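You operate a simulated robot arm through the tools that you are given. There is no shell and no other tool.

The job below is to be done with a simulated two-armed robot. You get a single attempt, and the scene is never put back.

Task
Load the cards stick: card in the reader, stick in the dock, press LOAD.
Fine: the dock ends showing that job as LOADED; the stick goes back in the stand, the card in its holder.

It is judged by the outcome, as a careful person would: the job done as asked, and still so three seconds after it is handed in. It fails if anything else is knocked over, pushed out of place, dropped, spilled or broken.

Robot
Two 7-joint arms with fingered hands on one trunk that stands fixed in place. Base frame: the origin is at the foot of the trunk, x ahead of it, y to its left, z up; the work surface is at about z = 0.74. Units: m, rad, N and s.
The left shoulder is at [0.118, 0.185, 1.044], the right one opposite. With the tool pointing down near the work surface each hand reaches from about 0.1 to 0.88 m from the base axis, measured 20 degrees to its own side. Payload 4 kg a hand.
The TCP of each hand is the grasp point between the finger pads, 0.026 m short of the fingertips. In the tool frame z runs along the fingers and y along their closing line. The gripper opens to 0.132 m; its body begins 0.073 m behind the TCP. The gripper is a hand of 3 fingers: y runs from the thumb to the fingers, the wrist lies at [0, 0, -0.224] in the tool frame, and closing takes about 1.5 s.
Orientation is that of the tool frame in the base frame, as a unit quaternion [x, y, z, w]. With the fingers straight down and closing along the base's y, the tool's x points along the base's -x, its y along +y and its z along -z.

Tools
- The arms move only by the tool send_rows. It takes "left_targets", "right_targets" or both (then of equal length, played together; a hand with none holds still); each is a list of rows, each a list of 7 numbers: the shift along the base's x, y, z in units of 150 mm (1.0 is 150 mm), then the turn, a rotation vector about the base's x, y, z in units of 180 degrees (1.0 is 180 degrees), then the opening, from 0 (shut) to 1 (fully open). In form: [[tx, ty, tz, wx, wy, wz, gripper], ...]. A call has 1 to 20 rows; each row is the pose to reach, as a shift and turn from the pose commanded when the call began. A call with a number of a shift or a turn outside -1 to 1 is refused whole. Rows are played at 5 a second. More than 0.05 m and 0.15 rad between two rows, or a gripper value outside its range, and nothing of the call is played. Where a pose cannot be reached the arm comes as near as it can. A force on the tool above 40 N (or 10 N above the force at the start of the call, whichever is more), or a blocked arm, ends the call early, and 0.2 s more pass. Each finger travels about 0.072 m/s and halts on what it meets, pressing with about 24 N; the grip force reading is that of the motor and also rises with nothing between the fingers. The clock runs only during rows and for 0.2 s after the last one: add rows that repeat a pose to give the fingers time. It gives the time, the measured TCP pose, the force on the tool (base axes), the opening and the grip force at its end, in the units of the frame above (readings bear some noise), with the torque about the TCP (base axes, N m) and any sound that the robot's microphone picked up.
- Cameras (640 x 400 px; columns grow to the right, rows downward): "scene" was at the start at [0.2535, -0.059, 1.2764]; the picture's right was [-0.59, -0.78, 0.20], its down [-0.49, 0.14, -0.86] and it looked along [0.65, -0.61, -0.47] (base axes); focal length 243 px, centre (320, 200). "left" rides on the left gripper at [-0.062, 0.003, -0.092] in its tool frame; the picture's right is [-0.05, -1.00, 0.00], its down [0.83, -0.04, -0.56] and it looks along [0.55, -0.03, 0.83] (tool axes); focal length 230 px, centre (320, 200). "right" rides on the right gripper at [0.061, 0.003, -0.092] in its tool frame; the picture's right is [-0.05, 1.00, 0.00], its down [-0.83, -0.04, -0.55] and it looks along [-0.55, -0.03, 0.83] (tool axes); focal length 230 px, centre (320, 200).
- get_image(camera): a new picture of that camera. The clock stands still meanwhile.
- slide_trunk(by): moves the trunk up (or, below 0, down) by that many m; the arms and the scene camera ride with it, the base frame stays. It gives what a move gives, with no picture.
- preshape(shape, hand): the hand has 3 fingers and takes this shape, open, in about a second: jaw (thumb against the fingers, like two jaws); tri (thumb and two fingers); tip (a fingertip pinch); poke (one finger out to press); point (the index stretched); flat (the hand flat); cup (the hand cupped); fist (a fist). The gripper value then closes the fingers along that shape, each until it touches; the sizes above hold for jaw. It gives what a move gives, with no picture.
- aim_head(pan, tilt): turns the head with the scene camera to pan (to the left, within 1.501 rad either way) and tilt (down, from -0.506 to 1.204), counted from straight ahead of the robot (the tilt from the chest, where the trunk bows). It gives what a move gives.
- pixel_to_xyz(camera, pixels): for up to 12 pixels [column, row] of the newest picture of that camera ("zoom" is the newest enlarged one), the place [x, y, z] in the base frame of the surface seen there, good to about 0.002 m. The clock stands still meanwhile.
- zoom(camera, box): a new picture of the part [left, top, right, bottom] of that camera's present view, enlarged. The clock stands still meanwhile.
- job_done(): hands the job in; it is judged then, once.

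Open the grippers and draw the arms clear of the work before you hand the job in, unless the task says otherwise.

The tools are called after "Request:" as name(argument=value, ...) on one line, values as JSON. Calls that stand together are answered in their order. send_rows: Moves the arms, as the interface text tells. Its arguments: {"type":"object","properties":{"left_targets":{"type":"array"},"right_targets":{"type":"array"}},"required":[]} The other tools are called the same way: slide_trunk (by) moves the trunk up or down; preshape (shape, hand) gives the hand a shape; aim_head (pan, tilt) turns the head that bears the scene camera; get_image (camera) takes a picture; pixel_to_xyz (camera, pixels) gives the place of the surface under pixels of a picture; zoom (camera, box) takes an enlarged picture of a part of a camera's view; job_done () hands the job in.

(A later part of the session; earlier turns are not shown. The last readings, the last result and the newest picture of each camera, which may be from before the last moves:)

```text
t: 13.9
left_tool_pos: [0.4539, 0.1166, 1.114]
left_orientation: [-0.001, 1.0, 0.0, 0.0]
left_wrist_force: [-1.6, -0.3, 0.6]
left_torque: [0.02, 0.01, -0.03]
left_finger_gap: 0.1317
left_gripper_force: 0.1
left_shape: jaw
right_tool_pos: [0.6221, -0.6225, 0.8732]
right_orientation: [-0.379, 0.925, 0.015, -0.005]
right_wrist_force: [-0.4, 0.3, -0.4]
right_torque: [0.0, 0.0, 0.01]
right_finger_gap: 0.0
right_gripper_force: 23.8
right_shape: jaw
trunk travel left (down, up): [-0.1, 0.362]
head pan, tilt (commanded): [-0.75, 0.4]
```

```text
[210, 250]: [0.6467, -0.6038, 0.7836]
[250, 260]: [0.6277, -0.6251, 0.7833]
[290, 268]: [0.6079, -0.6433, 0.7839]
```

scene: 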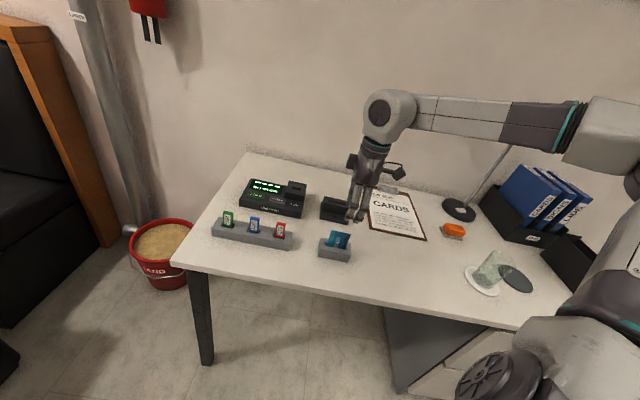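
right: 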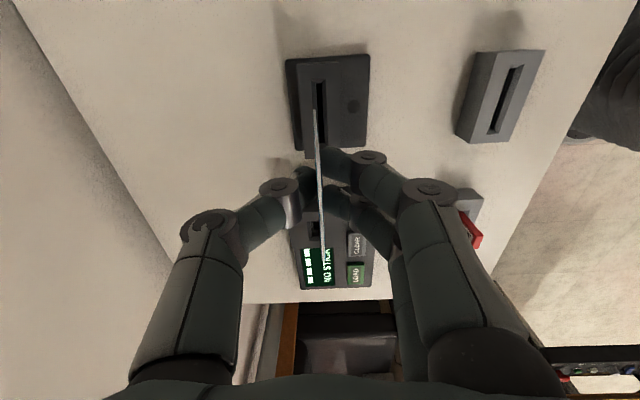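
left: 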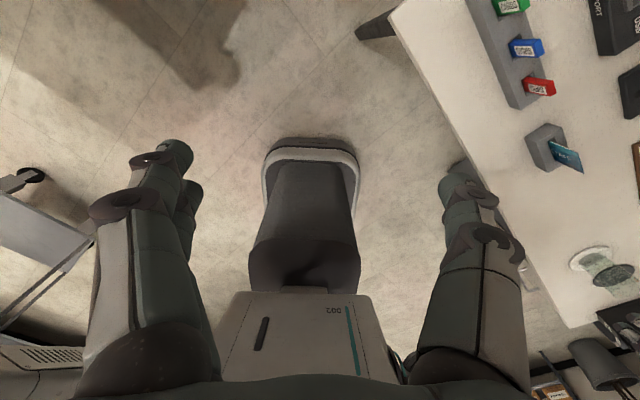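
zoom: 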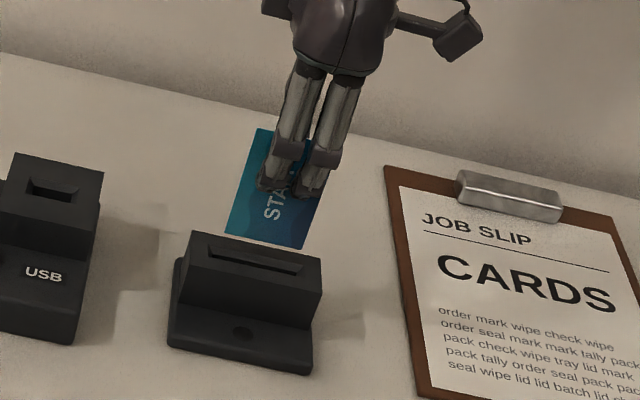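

The card's lower corner (300,127 in the zoom) sits right over the dark slot. I take a finer zoom for the last check before inserting.

Request:
zoom(camera="right", box=[290, 80, 340, 150])

Request:
zoom(camera="scene", box=[330, 175, 380, 215])

Request:
pixel_to_xyz(camera="zoom", pixels=[[100, 185], [190, 205], [290, 230], [40, 250], [320, 315], [290, 330], [25, 270]])

```text
5.71 times, centred on (315, 115) of right
```

zoom: 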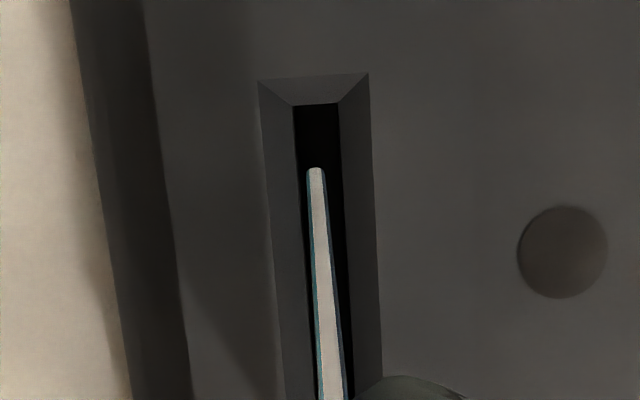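

```text
10.00 times, centred on (355, 195) of scene
```

zoom: 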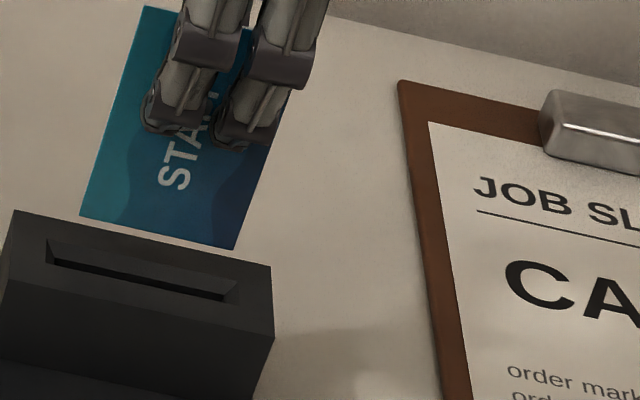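

```text
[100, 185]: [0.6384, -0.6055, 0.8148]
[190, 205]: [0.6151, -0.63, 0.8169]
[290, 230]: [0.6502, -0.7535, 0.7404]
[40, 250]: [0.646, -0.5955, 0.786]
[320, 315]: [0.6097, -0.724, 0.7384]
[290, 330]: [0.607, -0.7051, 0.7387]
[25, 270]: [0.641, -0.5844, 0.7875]
```

Card and slot agree to within ~0.5 mm across and ~1 mm along. I lower 30 mm slowly into the slot and check the force.

Request:
send_rows(right_targets=[[0, 0, -0.04, 0, 0, 0, 0], [0, 0, -0.08, 0, 0, 0, 0], [0, 0, -0.12, 0, 0, 0, 0], [0, 0, -0.16, 0, 0, 0, 0], [0, 0, -0.2, 0, 0, 0, 0]])

Request:
zoom(camera="right", box=[270, 60, 370, 160])

Request:
zoom(camera="scene", box=[320, 160, 390, 225])

```text
t: 15.1
left_tool_pos: [0.455, 0.1162, 1.1147]
left_orientation: [-0.001, 1.0, 0.0, 0.001]
left_wrist_force: [0.6, 0.1, 0.5]
left_torque: [0.01, 0.03, 0.01]
left_finger_gap: 0.1323
left_gripper_force: 0.0
left_shape: jaw
right_tool_pos: [0.6215, -0.6231, 0.8426]
right_orientation: [-0.379, 0.925, 0.014, -0.005]
right_wrist_force: [1.0, -0.2, 0.0]
right_torque: [-0.03, 0.01, -0.01]
right_finger_gap: 0.0
right_gripper_force: 24.2
right_shape: jaw
trunk travel left (down, up): [-0.1, 0.362]
head pan, tilt (commanded): [-0.75, 0.4]
```

```text
4.00 times, centred on (320, 110) of right
```

zoom: 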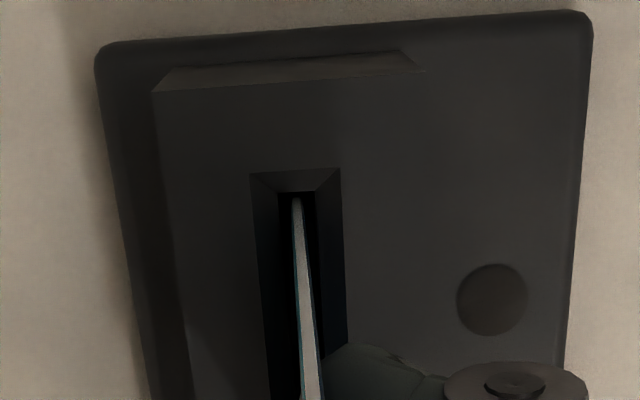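

```text
6.15 times, centred on (355, 192) of scene
```

zoom: 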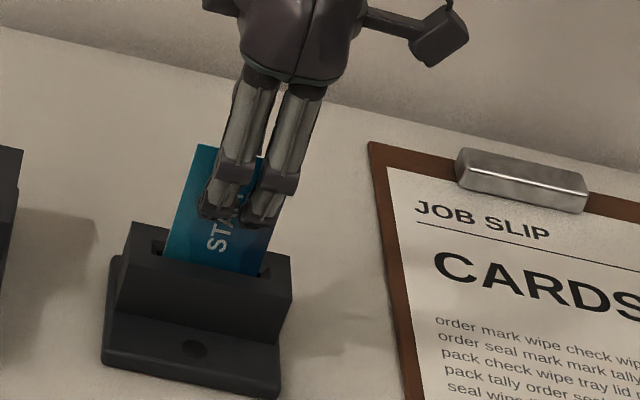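

It entered freely with no load. I continue down in 3 mm steps.

Request:
send_rows(right_targets=[[0, 0, -0.02, 0, 0, 0, 0], [0, 0, -0.04, 0, 0, 0, 0], [0, 0, -0.06, 0, 0, 0, 0], [0, 0, -0.08, 0, 0, 0, 0]])

Request:
zoom(camera="scene", box=[320, 160, 390, 225])

```text
t: 16.1
left_tool_pos: [0.4556, 0.1162, 1.1154]
left_orientation: [0.0, 1.0, -0.001, 0.0]
left_wrist_force: [-0.2, -0.2, -0.1]
left_torque: [0.01, 0.0, -0.01]
left_finger_gap: 0.1319
left_gripper_force: 0.1
left_shape: jaw
right_tool_pos: [0.6216, -0.6233, 0.8313]
right_orientation: [-0.378, 0.926, 0.015, -0.006]
right_wrist_force: [-0.3, -0.7, 0.9]
right_torque: [0.0, 0.0, 0.0]
right_finger_gap: 0.0002
right_gripper_force: 24.2
right_shape: jaw
trunk travel left (down, up): [-0.1, 0.362]
head pan, tilt (commanded): [-0.75, 0.4]
```

```text
6.15 times, centred on (355, 192) of scene
```

zoom: 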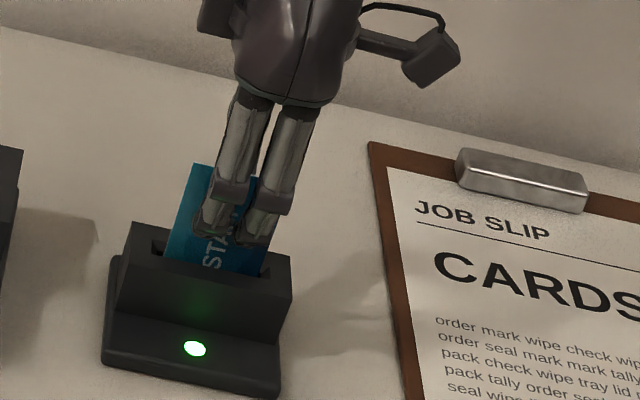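

The reader's LED turned green — card read. I continue down gently to find the slot floor so the card doesn't drop on release.

Request:
send_rows(right_targets=[[0, 0, -0.013, 0, 0, 0, 0], [0, 0, -0.026, 0, 0, 0, 0], [0, 0, -0.04, 0, 0, 0, 0]])

```text
t: 16.9
left_tool_pos: [0.4543, 0.1171, 1.1156]
left_orientation: [0.0, 1.0, 0.0, 0.0]
left_wrist_force: [1.0, 0.2, 0.9]
left_torque: [0.0, -0.01, 0.0]
left_finger_gap: 0.132
left_gripper_force: 0.0
left_shape: jaw
right_tool_pos: [0.6224, -0.6241, 0.8274]
right_orientation: [-0.378, 0.926, 0.013, -0.004]
right_wrist_force: [0.0, -0.8, 8.8]
right_torque: [-0.01, -0.02, 0.0]
right_finger_gap: 0.0002
right_gripper_force: 23.7
right_shape: jaw
trunk travel left (down, up): [-0.1, 0.362]
head pan, tilt (commanded): [-0.75, 0.4]
```

The card touched bottom (8.8 N). I ease the load, open the fingers to ~60 mm, then look.

Request:
send_rows(right_targets=[[0, 0, 0.013, 0, 0, 0, 0], [0, 0, 0.013, 0, 0, 0, 0.1], [0, 0, 0.013, 0, 0, 0, 0.25], [0, 0, 0.013, 0, 0, 0, 0.4], [0, 0, 0.013, 0, 0, 0, 0.45], [0, 0, 0.013, 0, 0, 0, 0.45]])

Request:
get_image(camera="right")

Request:
zoom(camera="scene", box=[320, 160, 390, 225])

```text
t: 18.3
left_tool_pos: [0.4544, 0.1158, 1.1149]
left_orientation: [-0.001, 1.0, 0.0, 0.0]
left_wrist_force: [0.3, -0.3, -0.8]
left_torque: [0.03, 0.0, -0.02]
left_finger_gap: 0.1317
left_gripper_force: 0.1
left_shape: jaw
right_tool_pos: [0.6227, -0.625, 0.8281]
right_orientation: [-0.378, 0.926, 0.014, -0.005]
right_wrist_force: [-1.0, -0.2, -0.2]
right_torque: [0.0, 0.04, 0.0]
right_finger_gap: 0.0588
right_gripper_force: 0.0
right_shape: jaw
trunk travel left (down, up): [-0.1, 0.362]
head pan, tilt (commanded): [-0.75, 0.4]
```

```text
taken
```

right: 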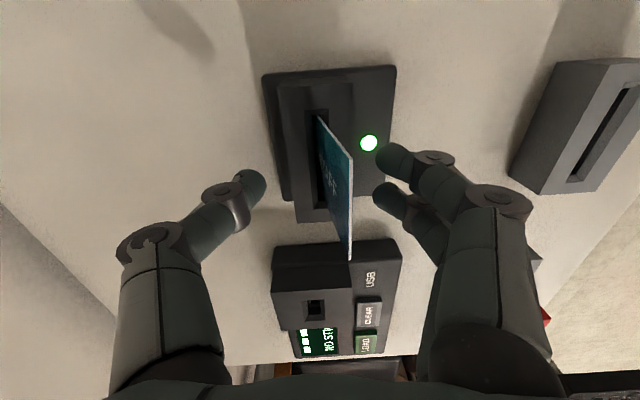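

```text
6.15 times, centred on (355, 192) of scene
```

zoom: 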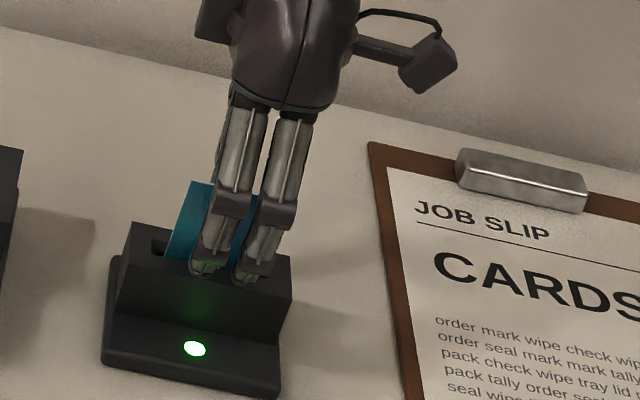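

The LED stays green; the card leans a little to the near side, clear of the fingers. I raise straight up well clear and undo the small tilt.

Request:
send_rows(right_targets=[[0, 0, 0.1, 0, 0, 0, 0.45], [0, 0, 0.25, 0, 0, 0, 0.45], [0, 0, 0.42, 0, 0, 0, 0.45], [0, 0, 0.6, -0.003, -0.003, 0, 0.45], [0, 0, 0.78, -0.007, -0.007, 0.002, 0.45], [0, 0, 0.95, -0.007, -0.007, 0.002, 0.45], [0, 0, 0.95, -0.007, -0.007, 0.002, 0.45]])

Request:
get_image(camera="right")

Request:
get_image(camera="scene")

```text
t: 19.9
left_tool_pos: [0.4548, 0.1157, 1.1149]
left_orientation: [-0.001, 1.0, 0.0, 0.0]
left_wrist_force: [0.9, 1.1, 0.4]
left_torque: [0.01, -0.03, -0.02]
left_finger_gap: 0.132
left_gripper_force: 0.2
left_shape: jaw
right_tool_pos: [0.6219, -0.622, 0.9701]
right_orientation: [-0.382, 0.924, 0.0, 0.0]
right_wrist_force: [0.2, -0.2, -1.4]
right_torque: [0.01, 0.03, -0.01]
right_finger_gap: 0.0587
right_gripper_force: 0.1
right_shape: jaw
trunk travel left (down, up): [-0.1, 0.362]
head pan, tilt (commanded): [-0.75, 0.4]
```

```text
taken
```

right: 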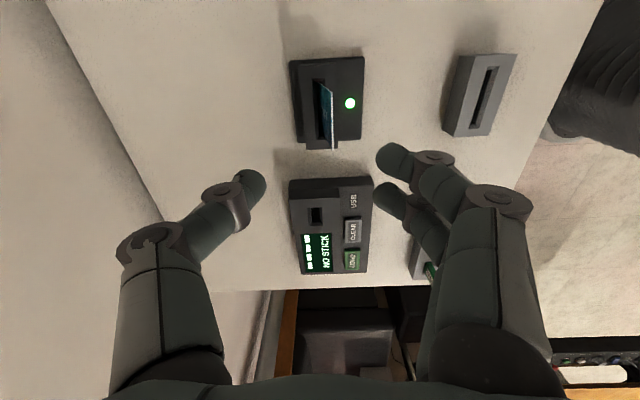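

```text
taken
```

scene: 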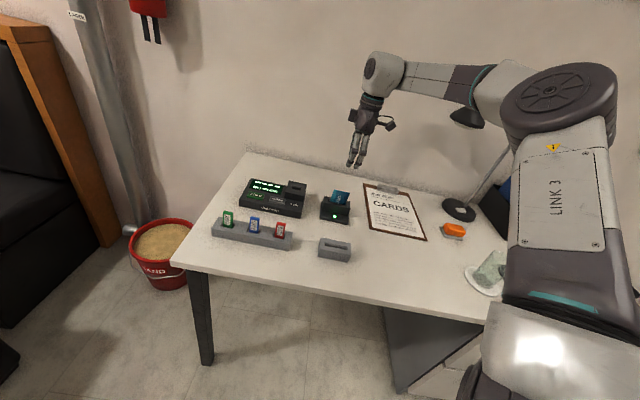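

I check the clearance between the forearm and the lamp head before moving on.

Request:
pixel_to_xyz(camera="scene", pixels=[[420, 75], [465, 85], [440, 90], [495, 95], [560, 90], [463, 113], [470, 120], [515, 130]])

Request:
zoom(camera="scene", box=[400, 40, 540, 180])

```text
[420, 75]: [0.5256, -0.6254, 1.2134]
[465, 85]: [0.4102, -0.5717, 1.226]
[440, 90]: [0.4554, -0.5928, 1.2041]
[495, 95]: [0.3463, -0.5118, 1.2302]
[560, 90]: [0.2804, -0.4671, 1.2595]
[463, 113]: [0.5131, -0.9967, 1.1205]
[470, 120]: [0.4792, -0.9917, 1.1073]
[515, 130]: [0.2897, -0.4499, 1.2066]
```

```text
2.86 times, centred on (470, 110) of scene
```

zoom: 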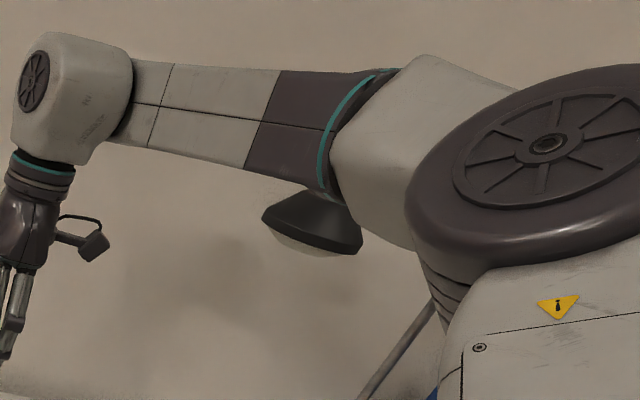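

The arm is ~0.37 m from the lamp, so no concern. I move over towards the stand (first half), keeping height.

Request:
send_rows(right_targets=[[0, 0.15, 0, 0, 0, 0, 0.45], [0, 0.35, 0, 0, 0, 0, 0.45], [0, 0.57, 0, 0, 0, 0, 0.45], [0, 0.78, 0, 0, 0, 0, 0.45], [0, 0.95, 0, 0, 0, 0, 0.45], [0, 0.95, 0, 0, 0, 0, 0.45]])

Request:
send_rows(right_targets=[[0, 0.15, 0, 0, 0, 0, 0.45], [0, 0.35, -0.05, 0, 0, 0, 0.45], [0, 0.57, -0.1, 0, 0, 0, 0.45], [0, 0.75, -0.13, 0, 0, 0, 0.45], [0, 0.85, -0.13, 0, 0, 0, 0.45], [0, 0.85, -0.13, 0, 0, 0, 0.45]])

Request:
get_image(camera="right")

Request:
zoom(camera="right", box=[260, 50, 380, 270])

```text
t: 21.3
left_tool_pos: [0.4553, 0.1144, 1.1142]
left_orientation: [-0.001, 1.0, 0.0, -0.001]
left_wrist_force: [0.4, 0.2, -0.2]
left_torque: [0.01, 0.0, 0.02]
left_finger_gap: 0.1319
left_gripper_force: 0.2
left_shape: jaw
right_tool_pos: [0.6229, -0.4797, 0.9686]
right_orientation: [-0.381, 0.924, -0.001, 0.0]
right_wrist_force: [-0.7, 0.0, -0.8]
right_torque: [0.01, -0.01, 0.02]
right_finger_gap: 0.0587
right_gripper_force: 0.1
right_shape: jaw
trunk travel left (down, up): [-0.1, 0.362]
head pan, tilt (commanded): [-0.75, 0.4]
```

```text
t: 22.7
left_tool_pos: [0.4554, 0.1165, 1.1149]
left_orientation: [-0.001, 1.0, 0.0, 0.0]
left_wrist_force: [-1.0, 0.6, 0.8]
left_torque: [0.0, 0.01, 0.01]
left_finger_gap: 0.1322
left_gripper_force: 0.1
left_shape: jaw
right_tool_pos: [0.6229, -0.3514, 0.9479]
right_orientation: [-0.382, 0.924, -0.001, 0.0]
right_wrist_force: [0.1, -0.3, 0.4]
right_torque: [-0.02, 0.01, -0.02]
right_finger_gap: 0.0588
right_gripper_force: 0.1
right_shape: jaw
trunk travel left (down, up): [-0.1, 0.362]
head pan, tilt (commanded): [-0.75, 0.4]
```

```text
taken
```

right: 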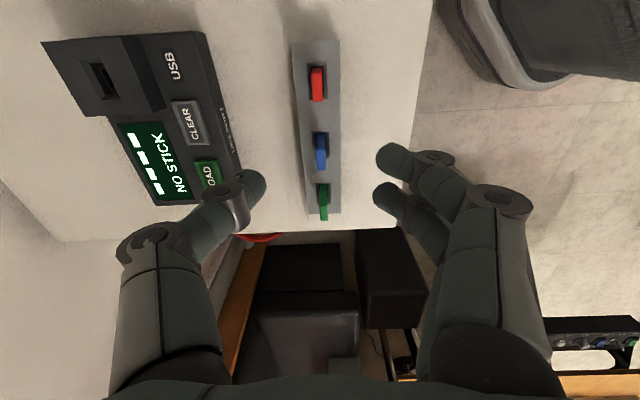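

```text
1.82 times, centred on (320, 160) of right
```

zoom: 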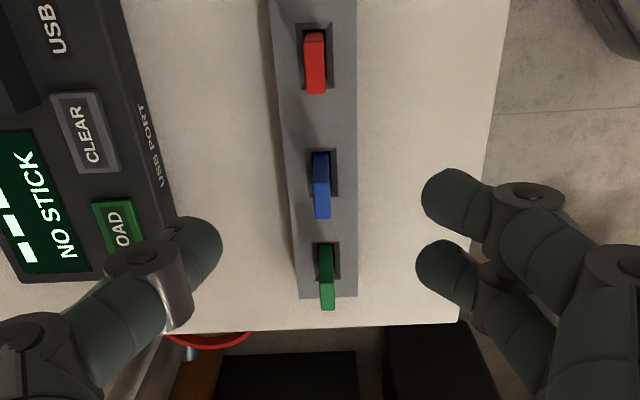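

I zoom closer on the sticks to get their thickness, width and exact positions.

Request:
zoom(camera="right", box=[290, 170, 355, 230])

Request:
pixel_to_xyz(camera="zoom", pixels=[[320, 200], [340, 200], [330, 240], [330, 280], [328, 310], [340, 310], [316, 310], [280, 140], [365, 140], [300, 250], [380, 250], [330, 150]])

Request:
zoom(camera="right", box=[290, 50, 355, 170])

```text
6.67 times, centred on (322, 200) of right
```

zoom: 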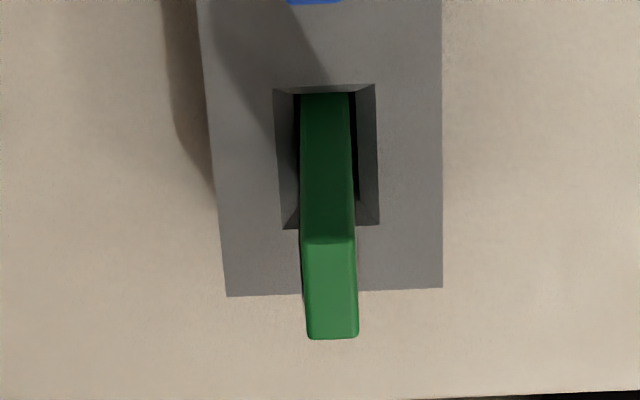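

```text
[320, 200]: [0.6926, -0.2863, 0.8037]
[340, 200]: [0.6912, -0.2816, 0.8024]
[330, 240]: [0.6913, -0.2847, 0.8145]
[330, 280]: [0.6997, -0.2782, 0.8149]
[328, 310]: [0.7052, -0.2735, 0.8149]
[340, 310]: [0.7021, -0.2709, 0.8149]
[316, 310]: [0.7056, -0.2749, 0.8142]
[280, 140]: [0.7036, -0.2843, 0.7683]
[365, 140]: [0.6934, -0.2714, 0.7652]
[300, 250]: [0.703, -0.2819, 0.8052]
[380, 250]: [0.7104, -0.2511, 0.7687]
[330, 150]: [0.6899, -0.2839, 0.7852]
```

```text
3.33 times, centred on (322, 110) of right
```

zoom: 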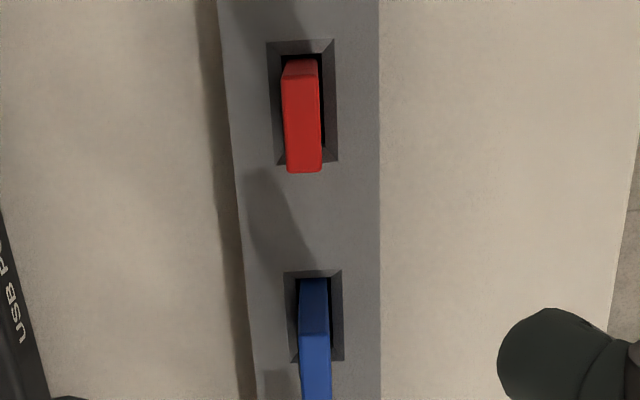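

The stick is about 24 × 8 mm, top centre near (0.700,-0.277,0.815). I also look at the USB socket from here and the scene to judge how deep a stick can go.

Request:
zoom(camera="right", box=[70, 40, 150, 120])

Request:
pixel_to_xyz(camera="zoom", pixels=[[270, 190], [290, 200], [310, 220], [320, 200], [300, 180], [330, 230]])

Request:
zoom(camera="scene", box=[270, 165, 330, 205])

Request:
pixel_to_xyz(camera="zoom", pixels=[[270, 190], [280, 200], [290, 210], [300, 200], [260, 195]])

```text
5.00 times, centred on (110, 80) of right
```

zoom: 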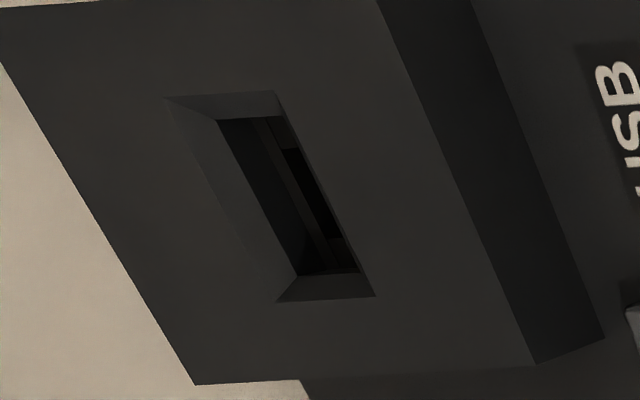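

```text
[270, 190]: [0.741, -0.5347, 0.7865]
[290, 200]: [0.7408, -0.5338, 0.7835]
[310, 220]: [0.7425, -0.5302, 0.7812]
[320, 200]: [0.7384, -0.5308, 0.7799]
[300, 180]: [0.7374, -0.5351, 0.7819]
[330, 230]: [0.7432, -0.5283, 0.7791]
```

```text
10.00 times, centred on (300, 185) of scene
```

zoom: 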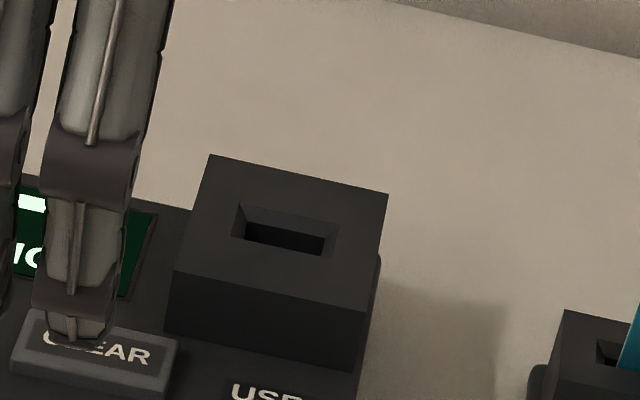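

```text
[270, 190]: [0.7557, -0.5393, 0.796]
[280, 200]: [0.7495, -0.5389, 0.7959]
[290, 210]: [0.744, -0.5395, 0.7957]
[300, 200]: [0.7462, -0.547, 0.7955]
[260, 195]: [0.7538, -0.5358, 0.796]
```

The socket has a funnel and a recess inside; I'll keep the stick's orientation as in the stand. I now move above the green stick at (0.700,-0.277).

Request:
send_rows(right_targets=[[0.1, 0.1, 0, 0, 0, 0, 0.45], [0.25, 0.24, 0, 0, 0, 0, 0.45], [0.4, 0.38, 0, 0, 0, 0, 0.45], [0.49, 0.47, -0.05, 0, 0, 0, 0.4], [0.513, 0.499, -0.15, 0, 0, 0, 0.4], [0.513, 0.499, -0.25, 0, 0, 0, 0.4], [0.513, 0.499, -0.32, 0, 0, 0, 0.4], [0.513, 0.499, -0.32, 0, 0, 0, 0.4]])

Request:
get_image(camera="right")

Request:
zoom(camera="scene", box=[190, 140, 310, 260])

```text
t: 24.5
left_tool_pos: [0.4548, 0.1159, 1.1146]
left_orientation: [-0.001, 1.0, 0.001, 0.001]
left_wrist_force: [0.3, 0.7, 1.0]
left_torque: [0.02, 0.0, 0.0]
left_finger_gap: 0.1318
left_gripper_force: 0.1
left_shape: jaw
right_tool_pos: [0.6988, -0.2786, 0.9028]
right_orientation: [-0.381, 0.924, -0.001, 0.0]
right_wrist_force: [0.3, -0.9, 0.0]
right_torque: [-0.01, 0.01, -0.01]
right_finger_gap: 0.0534
right_gripper_force: 0.1
right_shape: jaw
trunk travel left (down, up): [-0.1, 0.362]
head pan, tilt (commanded): [-0.75, 0.4]
```

```text
taken
```

right: 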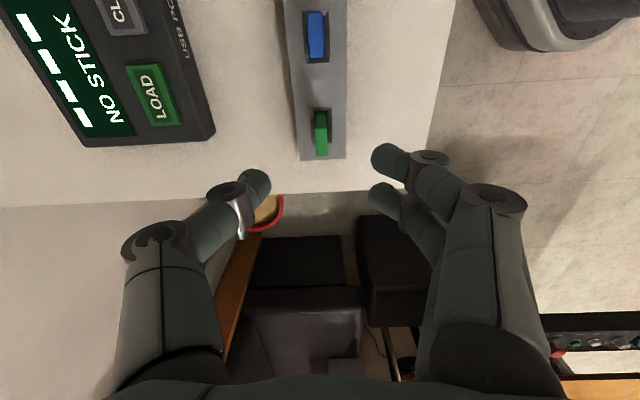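

```text
3.33 times, centred on (250, 200) of scene
```

zoom: 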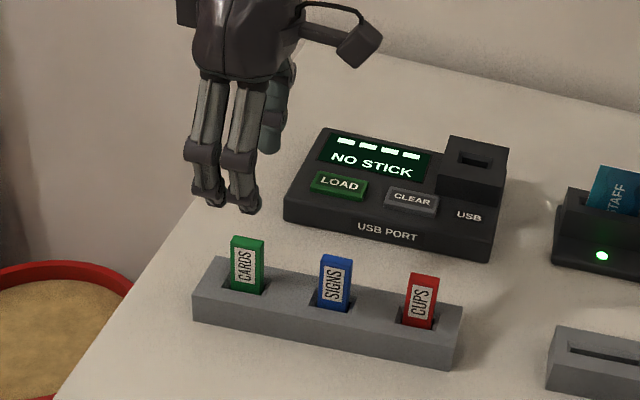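

Dock edge is well beyond the thumb. I zoom to check the green stick's centring in the finger gap at (321,133).

Request:
zoom(camera="right", box=[280, 90, 360, 170])

Request:
pixel_to_xyz(camera="zoom", pixels=[[325, 250], [325, 280], [327, 310], [325, 230], [325, 365], [315, 290], [340, 290]])

Request:
pixel_to_xyz(camera="right", pixels=[[262, 180], [268, 186], [377, 155], [375, 192]])

```text
5.00 times, centred on (320, 130) of right
```

zoom: 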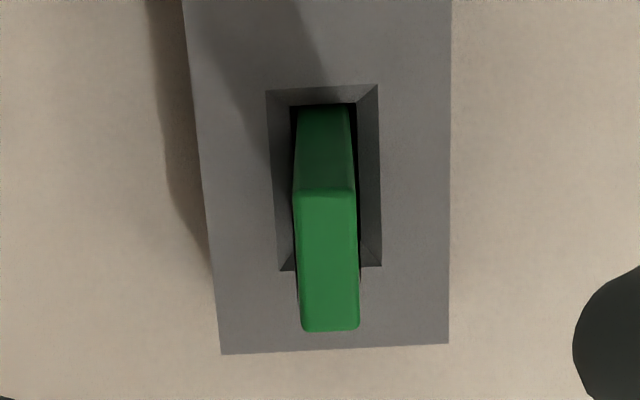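

```text
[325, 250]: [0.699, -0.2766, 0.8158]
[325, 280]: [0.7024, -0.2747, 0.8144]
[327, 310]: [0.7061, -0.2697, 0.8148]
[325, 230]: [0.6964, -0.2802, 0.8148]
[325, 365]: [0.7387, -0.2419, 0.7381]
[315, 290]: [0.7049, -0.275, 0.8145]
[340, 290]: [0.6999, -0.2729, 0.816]
```

```text
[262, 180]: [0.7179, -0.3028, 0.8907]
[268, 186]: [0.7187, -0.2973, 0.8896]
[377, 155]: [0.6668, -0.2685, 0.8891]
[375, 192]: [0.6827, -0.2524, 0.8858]
```

Gap centre (p≈0.690) matches the stick; along its width I'm ~2 mm short, so I shift 2 mm and descend to TCP z≈0.805.

Request:
send_rows(right_targets=[[0.005, 0.005, -0.15, 0, 0, 0, 0.4], [0.01, 0.01, -0.3, 0, 0, 0, 0.4], [0.01, 0.01, -0.45, 0, 0, 0, 0.4], [0.01, 0.01, -0.58, 0, 0, 0, 0.4], [0.01, 0.01, -0.652, 0, 0, 0, 0.4], [0.01, 0.01, -0.652, 0, 0, 0, 0.4]])

Request:
get_image(camera="right")

Request:
zoom(camera="scene", box=[190, 160, 290, 260])

```text
t: 25.9
left_tool_pos: [0.4552, 0.1171, 1.1149]
left_orientation: [0.0, 1.0, 0.0, 0.0]
left_wrist_force: [0.1, 0.6, 0.3]
left_torque: [0.02, 0.0, 0.0]
left_finger_gap: 0.132
left_gripper_force: 0.0
left_shape: jaw
right_tool_pos: [0.7015, -0.2739, 0.8045]
right_orientation: [-0.381, 0.924, 0.0, 0.0]
right_wrist_force: [-0.1, -0.3, -0.2]
right_torque: [0.0, -0.02, 0.0]
right_finger_gap: 0.0532
right_gripper_force: 0.1
right_shape: jaw
trunk travel left (down, up): [-0.1, 0.362]
head pan, tilt (commanded): [-0.75, 0.4]
```

```text
taken
```

right: 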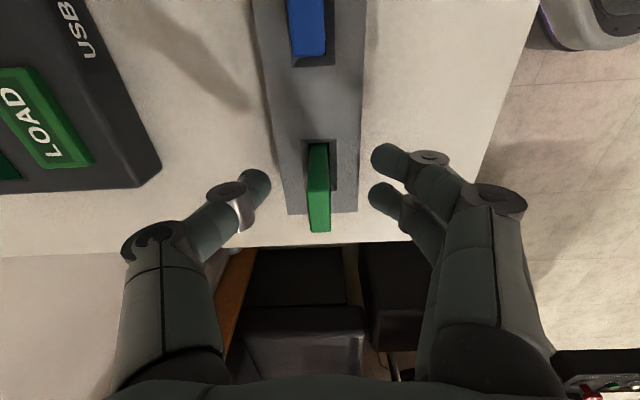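

```text
4.00 times, centred on (240, 210) of scene
```

zoom: 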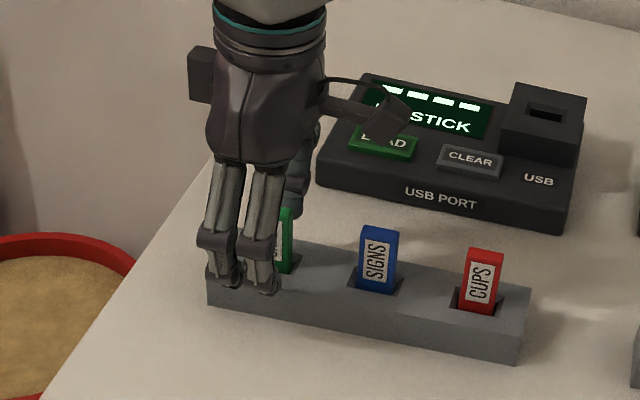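

From the scene the fingers seem left of the stick, so I measure their positions directly before closing.

Request:
pixel_to_xyz(camera="zoom", pixels=[[222, 280], [264, 285], [213, 240], [258, 245], [285, 215], [285, 255]])

Request:
zoom(camera="right", box=[240, 130, 420, 250])

Request:
pixel_to_xyz(camera="zoom", pixels=[[300, 300], [300, 330], [300, 350], [475, 90], [465, 220], [100, 190]])

```text
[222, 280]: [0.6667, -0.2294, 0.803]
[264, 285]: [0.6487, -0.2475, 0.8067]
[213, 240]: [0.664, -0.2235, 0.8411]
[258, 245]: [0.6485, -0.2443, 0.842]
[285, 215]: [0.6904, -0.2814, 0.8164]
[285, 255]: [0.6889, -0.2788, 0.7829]
```

```text
3.33 times, centred on (330, 190) of right
```

zoom: 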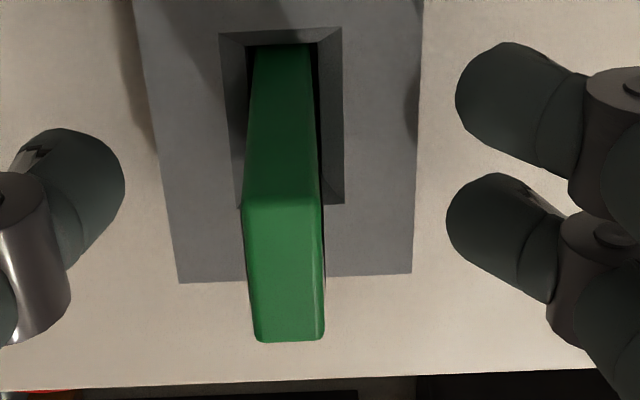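

```text
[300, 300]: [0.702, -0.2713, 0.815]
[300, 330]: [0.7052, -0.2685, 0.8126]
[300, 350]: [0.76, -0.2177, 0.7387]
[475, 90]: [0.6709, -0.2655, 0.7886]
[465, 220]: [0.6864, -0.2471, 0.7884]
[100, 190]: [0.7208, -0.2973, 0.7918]
```

Projected through the hand camera the stick is centred to <0.5 mm in both directions. I close on it.

Request:
send_rows(right_targets=[[0, 0, 0, 0, 0, 0, 0.25], [0, 0, 0, 0, 0, 0, 0.1], [0, 0, 0, 0, 0, 0, 0], [0, 0, 0, 0, 0, 0, 0], [0, 0, 0, 0, 0, 0, 0], [0, 0, 0, 0, 0, 0, 0], [0, 0, 0, 0, 0, 0, 0]])

Request:
zoom(camera="right", box=[240, 130, 420, 250])

Request:
zoom(camera="scene", box=[190, 160, 290, 260])

```text
t: 27.5
left_tool_pos: [0.4546, 0.1164, 1.1144]
left_orientation: [-0.001, 1.0, -0.001, 0.0]
left_wrist_force: [-0.6, 0.3, 0.5]
left_torque: [-0.01, 0.03, 0.01]
left_finger_gap: 0.1319
left_gripper_force: 0.1
left_shape: jaw
right_tool_pos: [0.7007, -0.2754, 0.8042]
right_orientation: [-0.382, 0.924, 0.0, -0.001]
right_wrist_force: [-0.5, 0.6, 0.0]
right_torque: [0.01, 0.02, 0.0]
right_finger_gap: 0.0051
right_gripper_force: 23.8
right_shape: jaw
trunk travel left (down, up): [-0.1, 0.362]
head pan, tilt (commanded): [-0.75, 0.4]
```

```text
3.33 times, centred on (330, 190) of right
```

zoom: 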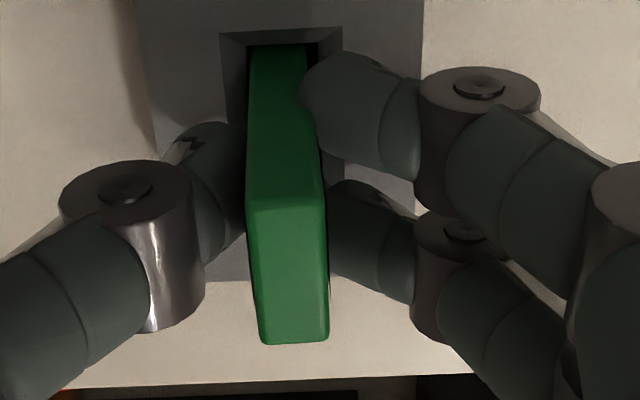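

```text
4.00 times, centred on (240, 210) of scene
```

zoom: 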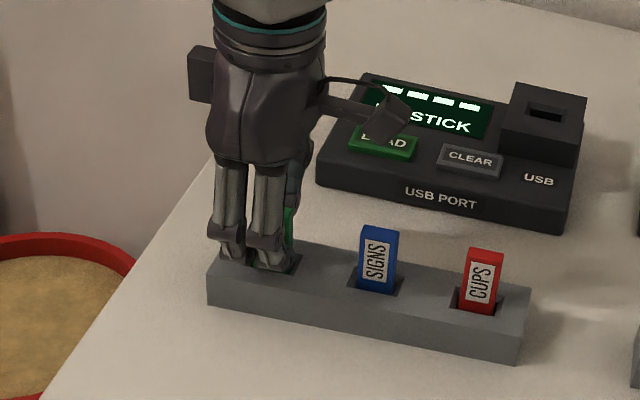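

Gripped with both fingers and the thumb on the stick. I lift it straight up by ~120 mm.

Request:
send_rows(right_targets=[[0, 0, 0.06, 0, 0, 0, 0], [0, 0, 0.15, 0, 0, 0, 0], [0, 0, 0.28, 0, 0, 0, 0], [0, 0, 0.42, 0, 0, 0, 0], [0, 0, 0.56, 0, 0, 0, 0], [0, 0, 0.7, 0, 0, 0, 0], [0, 0, 0.8, 0, 0, 0, 0], [0, 0, 0.8, 0, 0, 0, 0]])

Request:
get_image(camera="right")

Request:
zoom(camera="scene", box=[190, 120, 310, 260])

```text
t: 29.3
left_tool_pos: [0.4552, 0.1168, 1.1142]
left_orientation: [0.0, 1.0, 0.0, -0.001]
left_wrist_force: [0.6, -0.3, 0.8]
left_torque: [0.01, 0.0, 0.01]
left_finger_gap: 0.1322
left_gripper_force: 0.1
left_shape: jaw
right_tool_pos: [0.6995, -0.2773, 0.9244]
right_orientation: [-0.382, 0.924, 0.0, 0.0]
right_wrist_force: [0.6, 0.7, -0.6]
right_torque: [-0.02, 0.02, 0.0]
right_finger_gap: 0.0048
right_gripper_force: 24.4
right_shape: jaw
trunk travel left (down, up): [-0.1, 0.362]
head pan, tilt (commanded): [-0.75, 0.4]
```

```text
taken
```

right: 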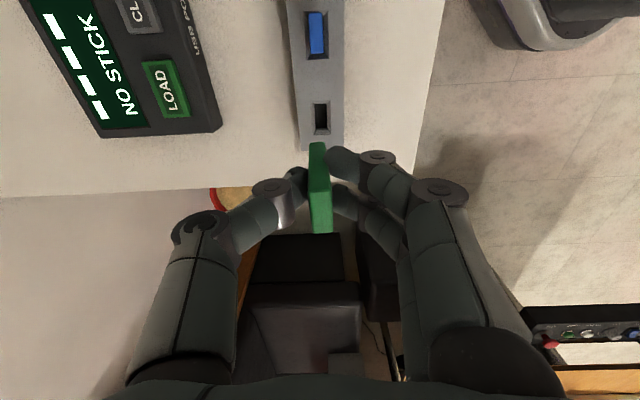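

```text
2.86 times, centred on (250, 190) of scene
```

zoom: 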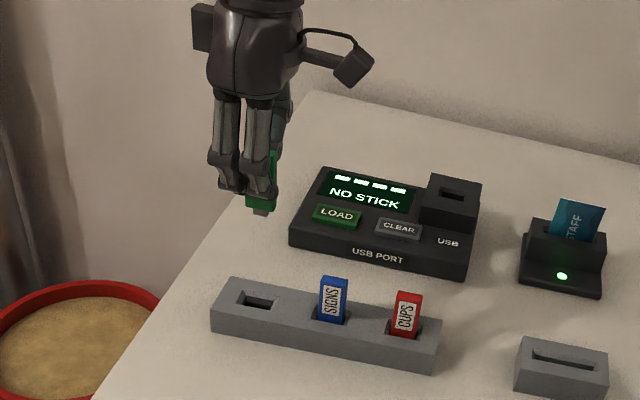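

The stick lifted with a metal plug visible at its bottom. I zoom both cameras to measure the plug tip and body.

Request:
zoom(camera="scene", box=[250, 160, 310, 200])

Request:
zoom(camera="scene", box=[255, 165, 300, 205])

Request:
zoom(camera="scene", box=[255, 170, 305, 220])

```text
10.00 times, centred on (280, 180) of scene
```

zoom: 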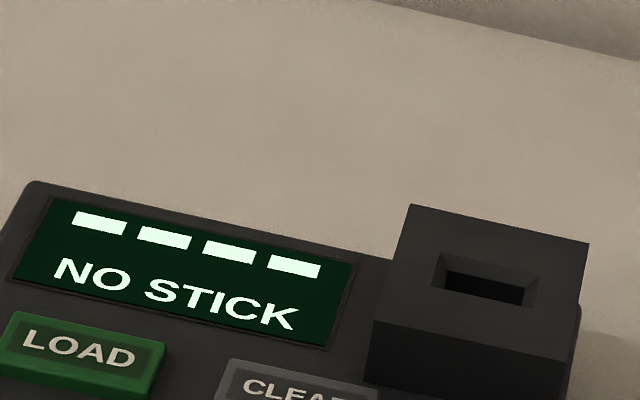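

```text
10.00 times, centred on (278, 185) of scene
```

zoom: 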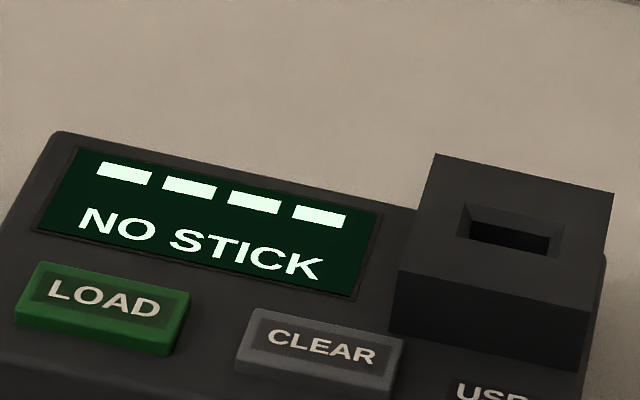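

```text
8.00 times, centred on (280, 195) of scene
```

zoom: 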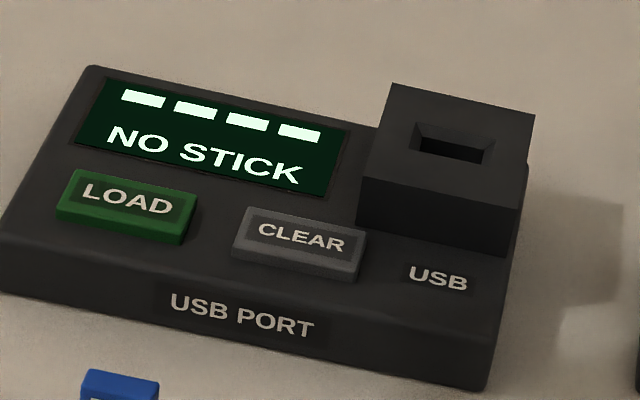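

I aimed the zoom wrongly; the stick is near (230,190) in the scene picture. I zoom there.

Request:
zoom(camera="scene", box=[205, 165, 255, 210])

Request:
pixel_to_xyz(camera="zoom", pixels=[[320, 225], [340, 228], [310, 240], [330, 245], [320, 215], [345, 215]])

```text
8.89 times, centred on (230, 188) of scene
```

zoom: 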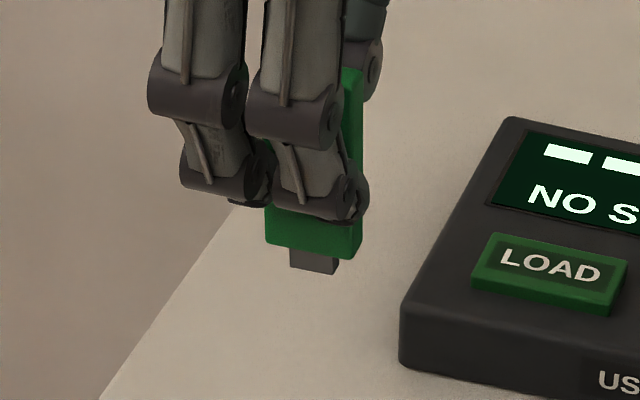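

```text
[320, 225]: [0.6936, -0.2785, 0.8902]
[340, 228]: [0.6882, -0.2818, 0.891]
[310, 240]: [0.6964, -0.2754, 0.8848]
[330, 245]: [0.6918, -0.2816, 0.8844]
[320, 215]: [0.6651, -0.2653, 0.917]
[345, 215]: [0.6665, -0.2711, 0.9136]
```

I query the body's bottom corners (268,240)/(357,255) and the plug corners (291,264)/(336,272).

Request:
pixel_to_xyz(camera="zoom", pixels=[[270, 240], [268, 220], [350, 252], [358, 240], [293, 258], [293, 265], [331, 264], [331, 270], [312, 264], [300, 248], [330, 254], [350, 100]])

Request:
zoom(camera="right", box=[280, 80, 360, 240])

Request:
pixel_to_xyz(camera="zoom", pixels=[[318, 240], [320, 300], [300, 60], [345, 60], [340, 135], [295, 135], [320, 345]])

```text
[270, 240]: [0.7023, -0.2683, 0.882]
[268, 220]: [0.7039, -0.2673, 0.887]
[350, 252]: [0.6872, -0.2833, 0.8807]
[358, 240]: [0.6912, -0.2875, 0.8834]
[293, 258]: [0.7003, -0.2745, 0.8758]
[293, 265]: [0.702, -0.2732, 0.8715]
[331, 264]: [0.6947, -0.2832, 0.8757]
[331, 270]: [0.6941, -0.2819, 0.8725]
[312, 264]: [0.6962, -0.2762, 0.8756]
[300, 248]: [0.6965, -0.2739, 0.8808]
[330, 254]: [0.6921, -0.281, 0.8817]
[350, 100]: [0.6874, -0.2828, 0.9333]
```

```text
2.50 times, centred on (320, 160) of right
```

zoom: 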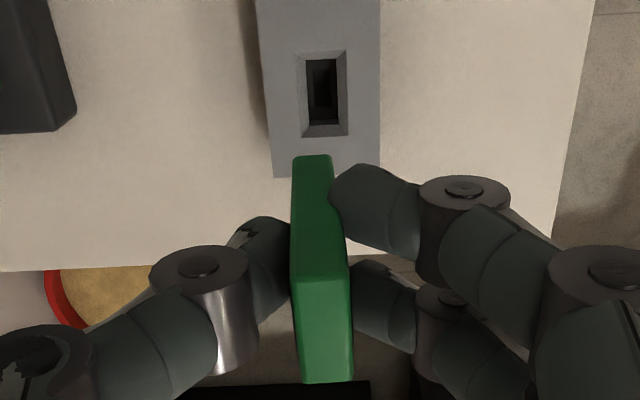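

```text
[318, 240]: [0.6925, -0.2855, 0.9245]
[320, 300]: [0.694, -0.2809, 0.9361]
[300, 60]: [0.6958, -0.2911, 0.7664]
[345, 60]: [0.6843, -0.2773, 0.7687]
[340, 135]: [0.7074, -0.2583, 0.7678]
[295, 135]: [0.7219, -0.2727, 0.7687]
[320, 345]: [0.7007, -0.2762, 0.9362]
```

Stick: top at TCP+0.011, body bottom about TCP−0.044, plug tip about TCP−0.056, centred within ~1 mm. I carry it towards the socket at (0.736,-0.530) in two moves at this height.

Request:
send_rows(right_targets=[[0.01, -0.1, 0, 0, 0, 0, 0], [0.03, -0.25, 0, 0, 0, 0, 0], [0.06, -0.45, 0, 0, 0, 0, 0], [0.09, -0.65, 0, 0, 0, 0, 0], [0.11, -0.79, 0, 0, 0, 0, 0], [0.118, -0.85, 0, 0, 0, 0, 0], [0.118, -0.85, 0, 0, 0, 0, 0]])

Request:
send_rows(right_targets=[[0.01, -0.1, 0, 0, 0, 0, 0], [0.03, -0.25, 0, 0, 0, 0, 0], [0.06, -0.45, 0, 0, 0, 0, 0], [0.09, -0.65, 0, 0, 0, 0, 0], [0.11, -0.79, 0, 0, 0, 0, 0], [0.118, -0.85, 0, 0, 0, 0, 0], [0.118, -0.85, 0, 0, 0, 0, 0]])

Request:
get_image(camera="right")

Request:
get_image(camera="scene")

```text
t: 30.9
left_tool_pos: [0.4545, 0.1165, 1.1157]
left_orientation: [-0.001, 1.0, 0.0, 0.0]
left_wrist_force: [-0.5, -0.1, 0.3]
left_torque: [-0.04, 0.02, -0.01]
left_finger_gap: 0.132
left_gripper_force: 0.0
left_shape: jaw
right_tool_pos: [0.7175, -0.404, 0.9244]
right_orientation: [-0.382, 0.924, -0.001, -0.001]
right_wrist_force: [-0.6, -0.6, -0.2]
right_torque: [0.02, -0.01, -0.01]
right_finger_gap: 0.005
right_gripper_force: 24.7
right_shape: jaw
trunk travel left (down, up): [-0.1, 0.362]
head pan, tilt (commanded): [-0.75, 0.4]
```

```text
t: 32.5
left_tool_pos: [0.4538, 0.1159, 1.1142]
left_orientation: [-0.001, 1.0, 0.0, 0.0]
left_wrist_force: [0.1, -0.5, 0.5]
left_torque: [0.05, 0.02, -0.02]
left_finger_gap: 0.1317
left_gripper_force: 0.1
left_shape: jaw
right_tool_pos: [0.7365, -0.5317, 0.9244]
right_orientation: [-0.381, 0.924, 0.0, -0.001]
right_wrist_force: [0.4, -0.8, 0.9]
right_torque: [0.02, -0.01, 0.01]
right_finger_gap: 0.0047
right_gripper_force: 23.7
right_shape: jaw
trunk travel left (down, up): [-0.1, 0.362]
head pan, tilt (commanded): [-0.75, 0.4]
```

```text
taken
```

right: 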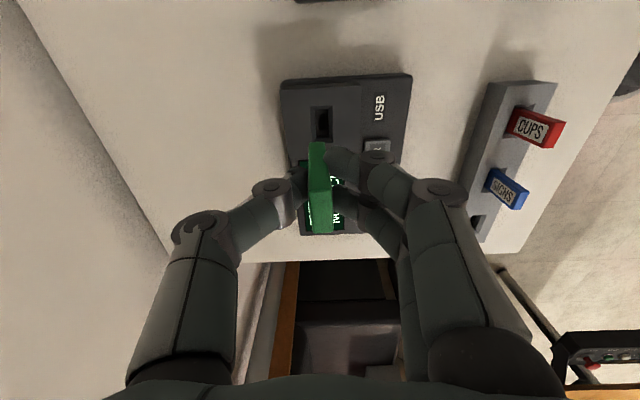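

```text
taken
```

scene: 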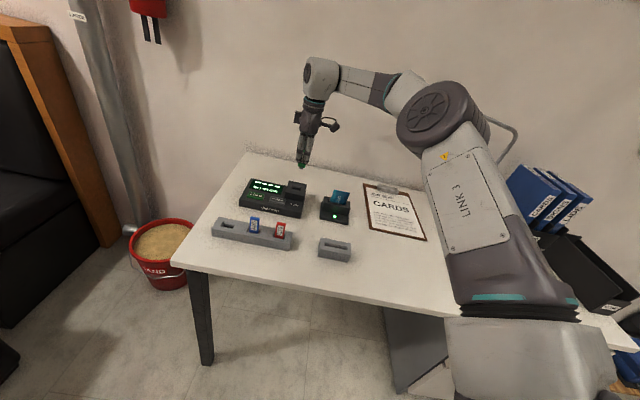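

Reached; the socket shows at (322,122) in the hand camera just beyond the stick. I zoom there to measure the socket relative to the stick.

Request:
zoom(camera="right", box=[280, 85, 370, 165])

Request:
pixel_to_xyz(camera="zoom", pixels=[[274, 113], [369, 107], [375, 218], [285, 223], [305, 140], [330, 140], [350, 140], [335, 170], [315, 190], [345, 190]])

Request:
zoom(camera="scene", box=[270, 130, 340, 200])

```text
5.00 times, centred on (325, 125) of right
```

zoom: 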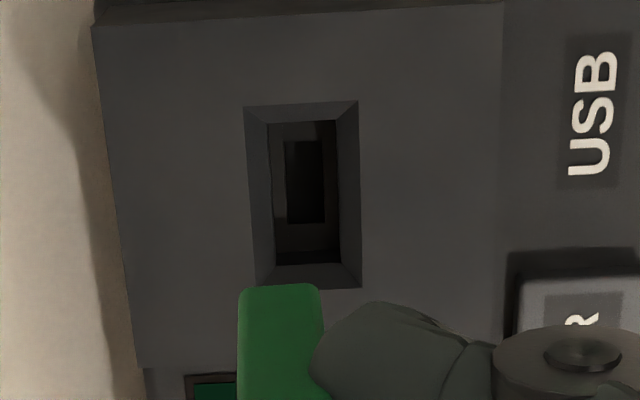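

```text
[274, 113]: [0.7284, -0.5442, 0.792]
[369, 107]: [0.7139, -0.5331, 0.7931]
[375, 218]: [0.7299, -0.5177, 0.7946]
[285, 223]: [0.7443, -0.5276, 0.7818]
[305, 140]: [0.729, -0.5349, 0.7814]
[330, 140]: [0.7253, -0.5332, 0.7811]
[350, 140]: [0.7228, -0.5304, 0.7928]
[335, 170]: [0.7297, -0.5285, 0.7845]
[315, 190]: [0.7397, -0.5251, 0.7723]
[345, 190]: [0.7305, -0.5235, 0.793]
```

```text
5.71 times, centred on (305, 165) of scene
```

zoom: 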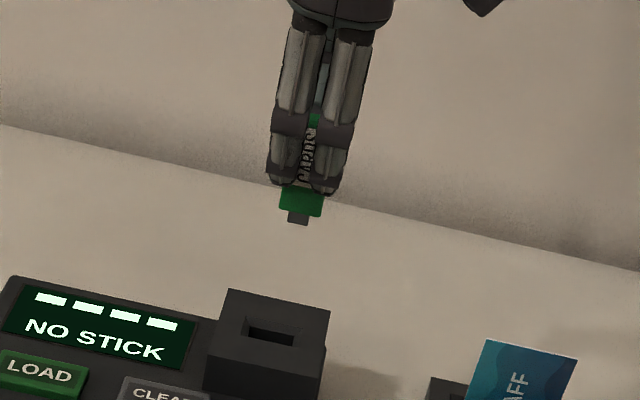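

The socket has a 27×12 mm recess with a ~16×7 mm plug hole in its floor; relative to the stick I need ~+3 mm toward the near side at the tip (part of it a ~1.5° lean) and ~1.5 mm along. I apply these and lower to just above the mouth.

Request:
send_rows(right_targets=[[-0.001, 0.008, -0.1, 0.003, 0.003, 0, 0], [-0.002, 0.016, -0.2, 0.0059, 0.0059, 0, 0], [-0.002, 0.016, -0.32, 0.0059, 0.0059, 0, 0], [-0.002, 0.016, -0.42, 0.0059, 0.0059, 0, 0], [-0.002, 0.016, -0.42, 0.0059, 0.0059, 0, 0]])

Request:
zoom(camera="right", box=[280, 70, 370, 180])

Request:
zoom(camera="scene", box=[270, 145, 340, 205])

```text
t: 33.7
left_tool_pos: [0.454, 0.1165, 1.1147]
left_orientation: [-0.001, 1.0, 0.001, -0.001]
left_wrist_force: [-0.1, 0.8, -0.1]
left_torque: [0.0, -0.02, 0.0]
left_finger_gap: 0.1319
left_gripper_force: 0.0
left_shape: jaw
right_tool_pos: [0.7351, -0.53, 0.8614]
right_orientation: [-0.382, 0.924, 0.012, -0.005]
right_wrist_force: [-0.3, 0.1, 0.3]
right_torque: [0.0, 0.02, 0.01]
right_finger_gap: 0.0048
right_gripper_force: 23.9
right_shape: jaw
trunk travel left (down, up): [-0.1, 0.362]
head pan, tilt (commanded): [-0.75, 0.4]
```

```text
3.64 times, centred on (325, 125) of right
```

zoom: 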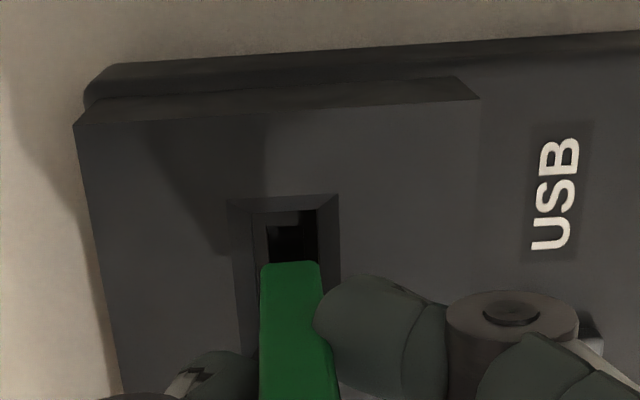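

```text
6.67 times, centred on (305, 175) of scene
```

zoom: 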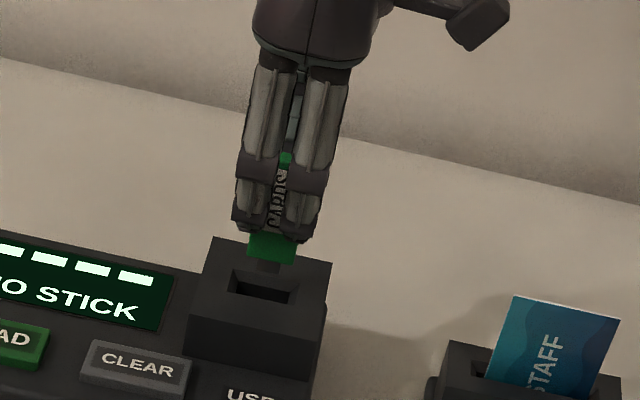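

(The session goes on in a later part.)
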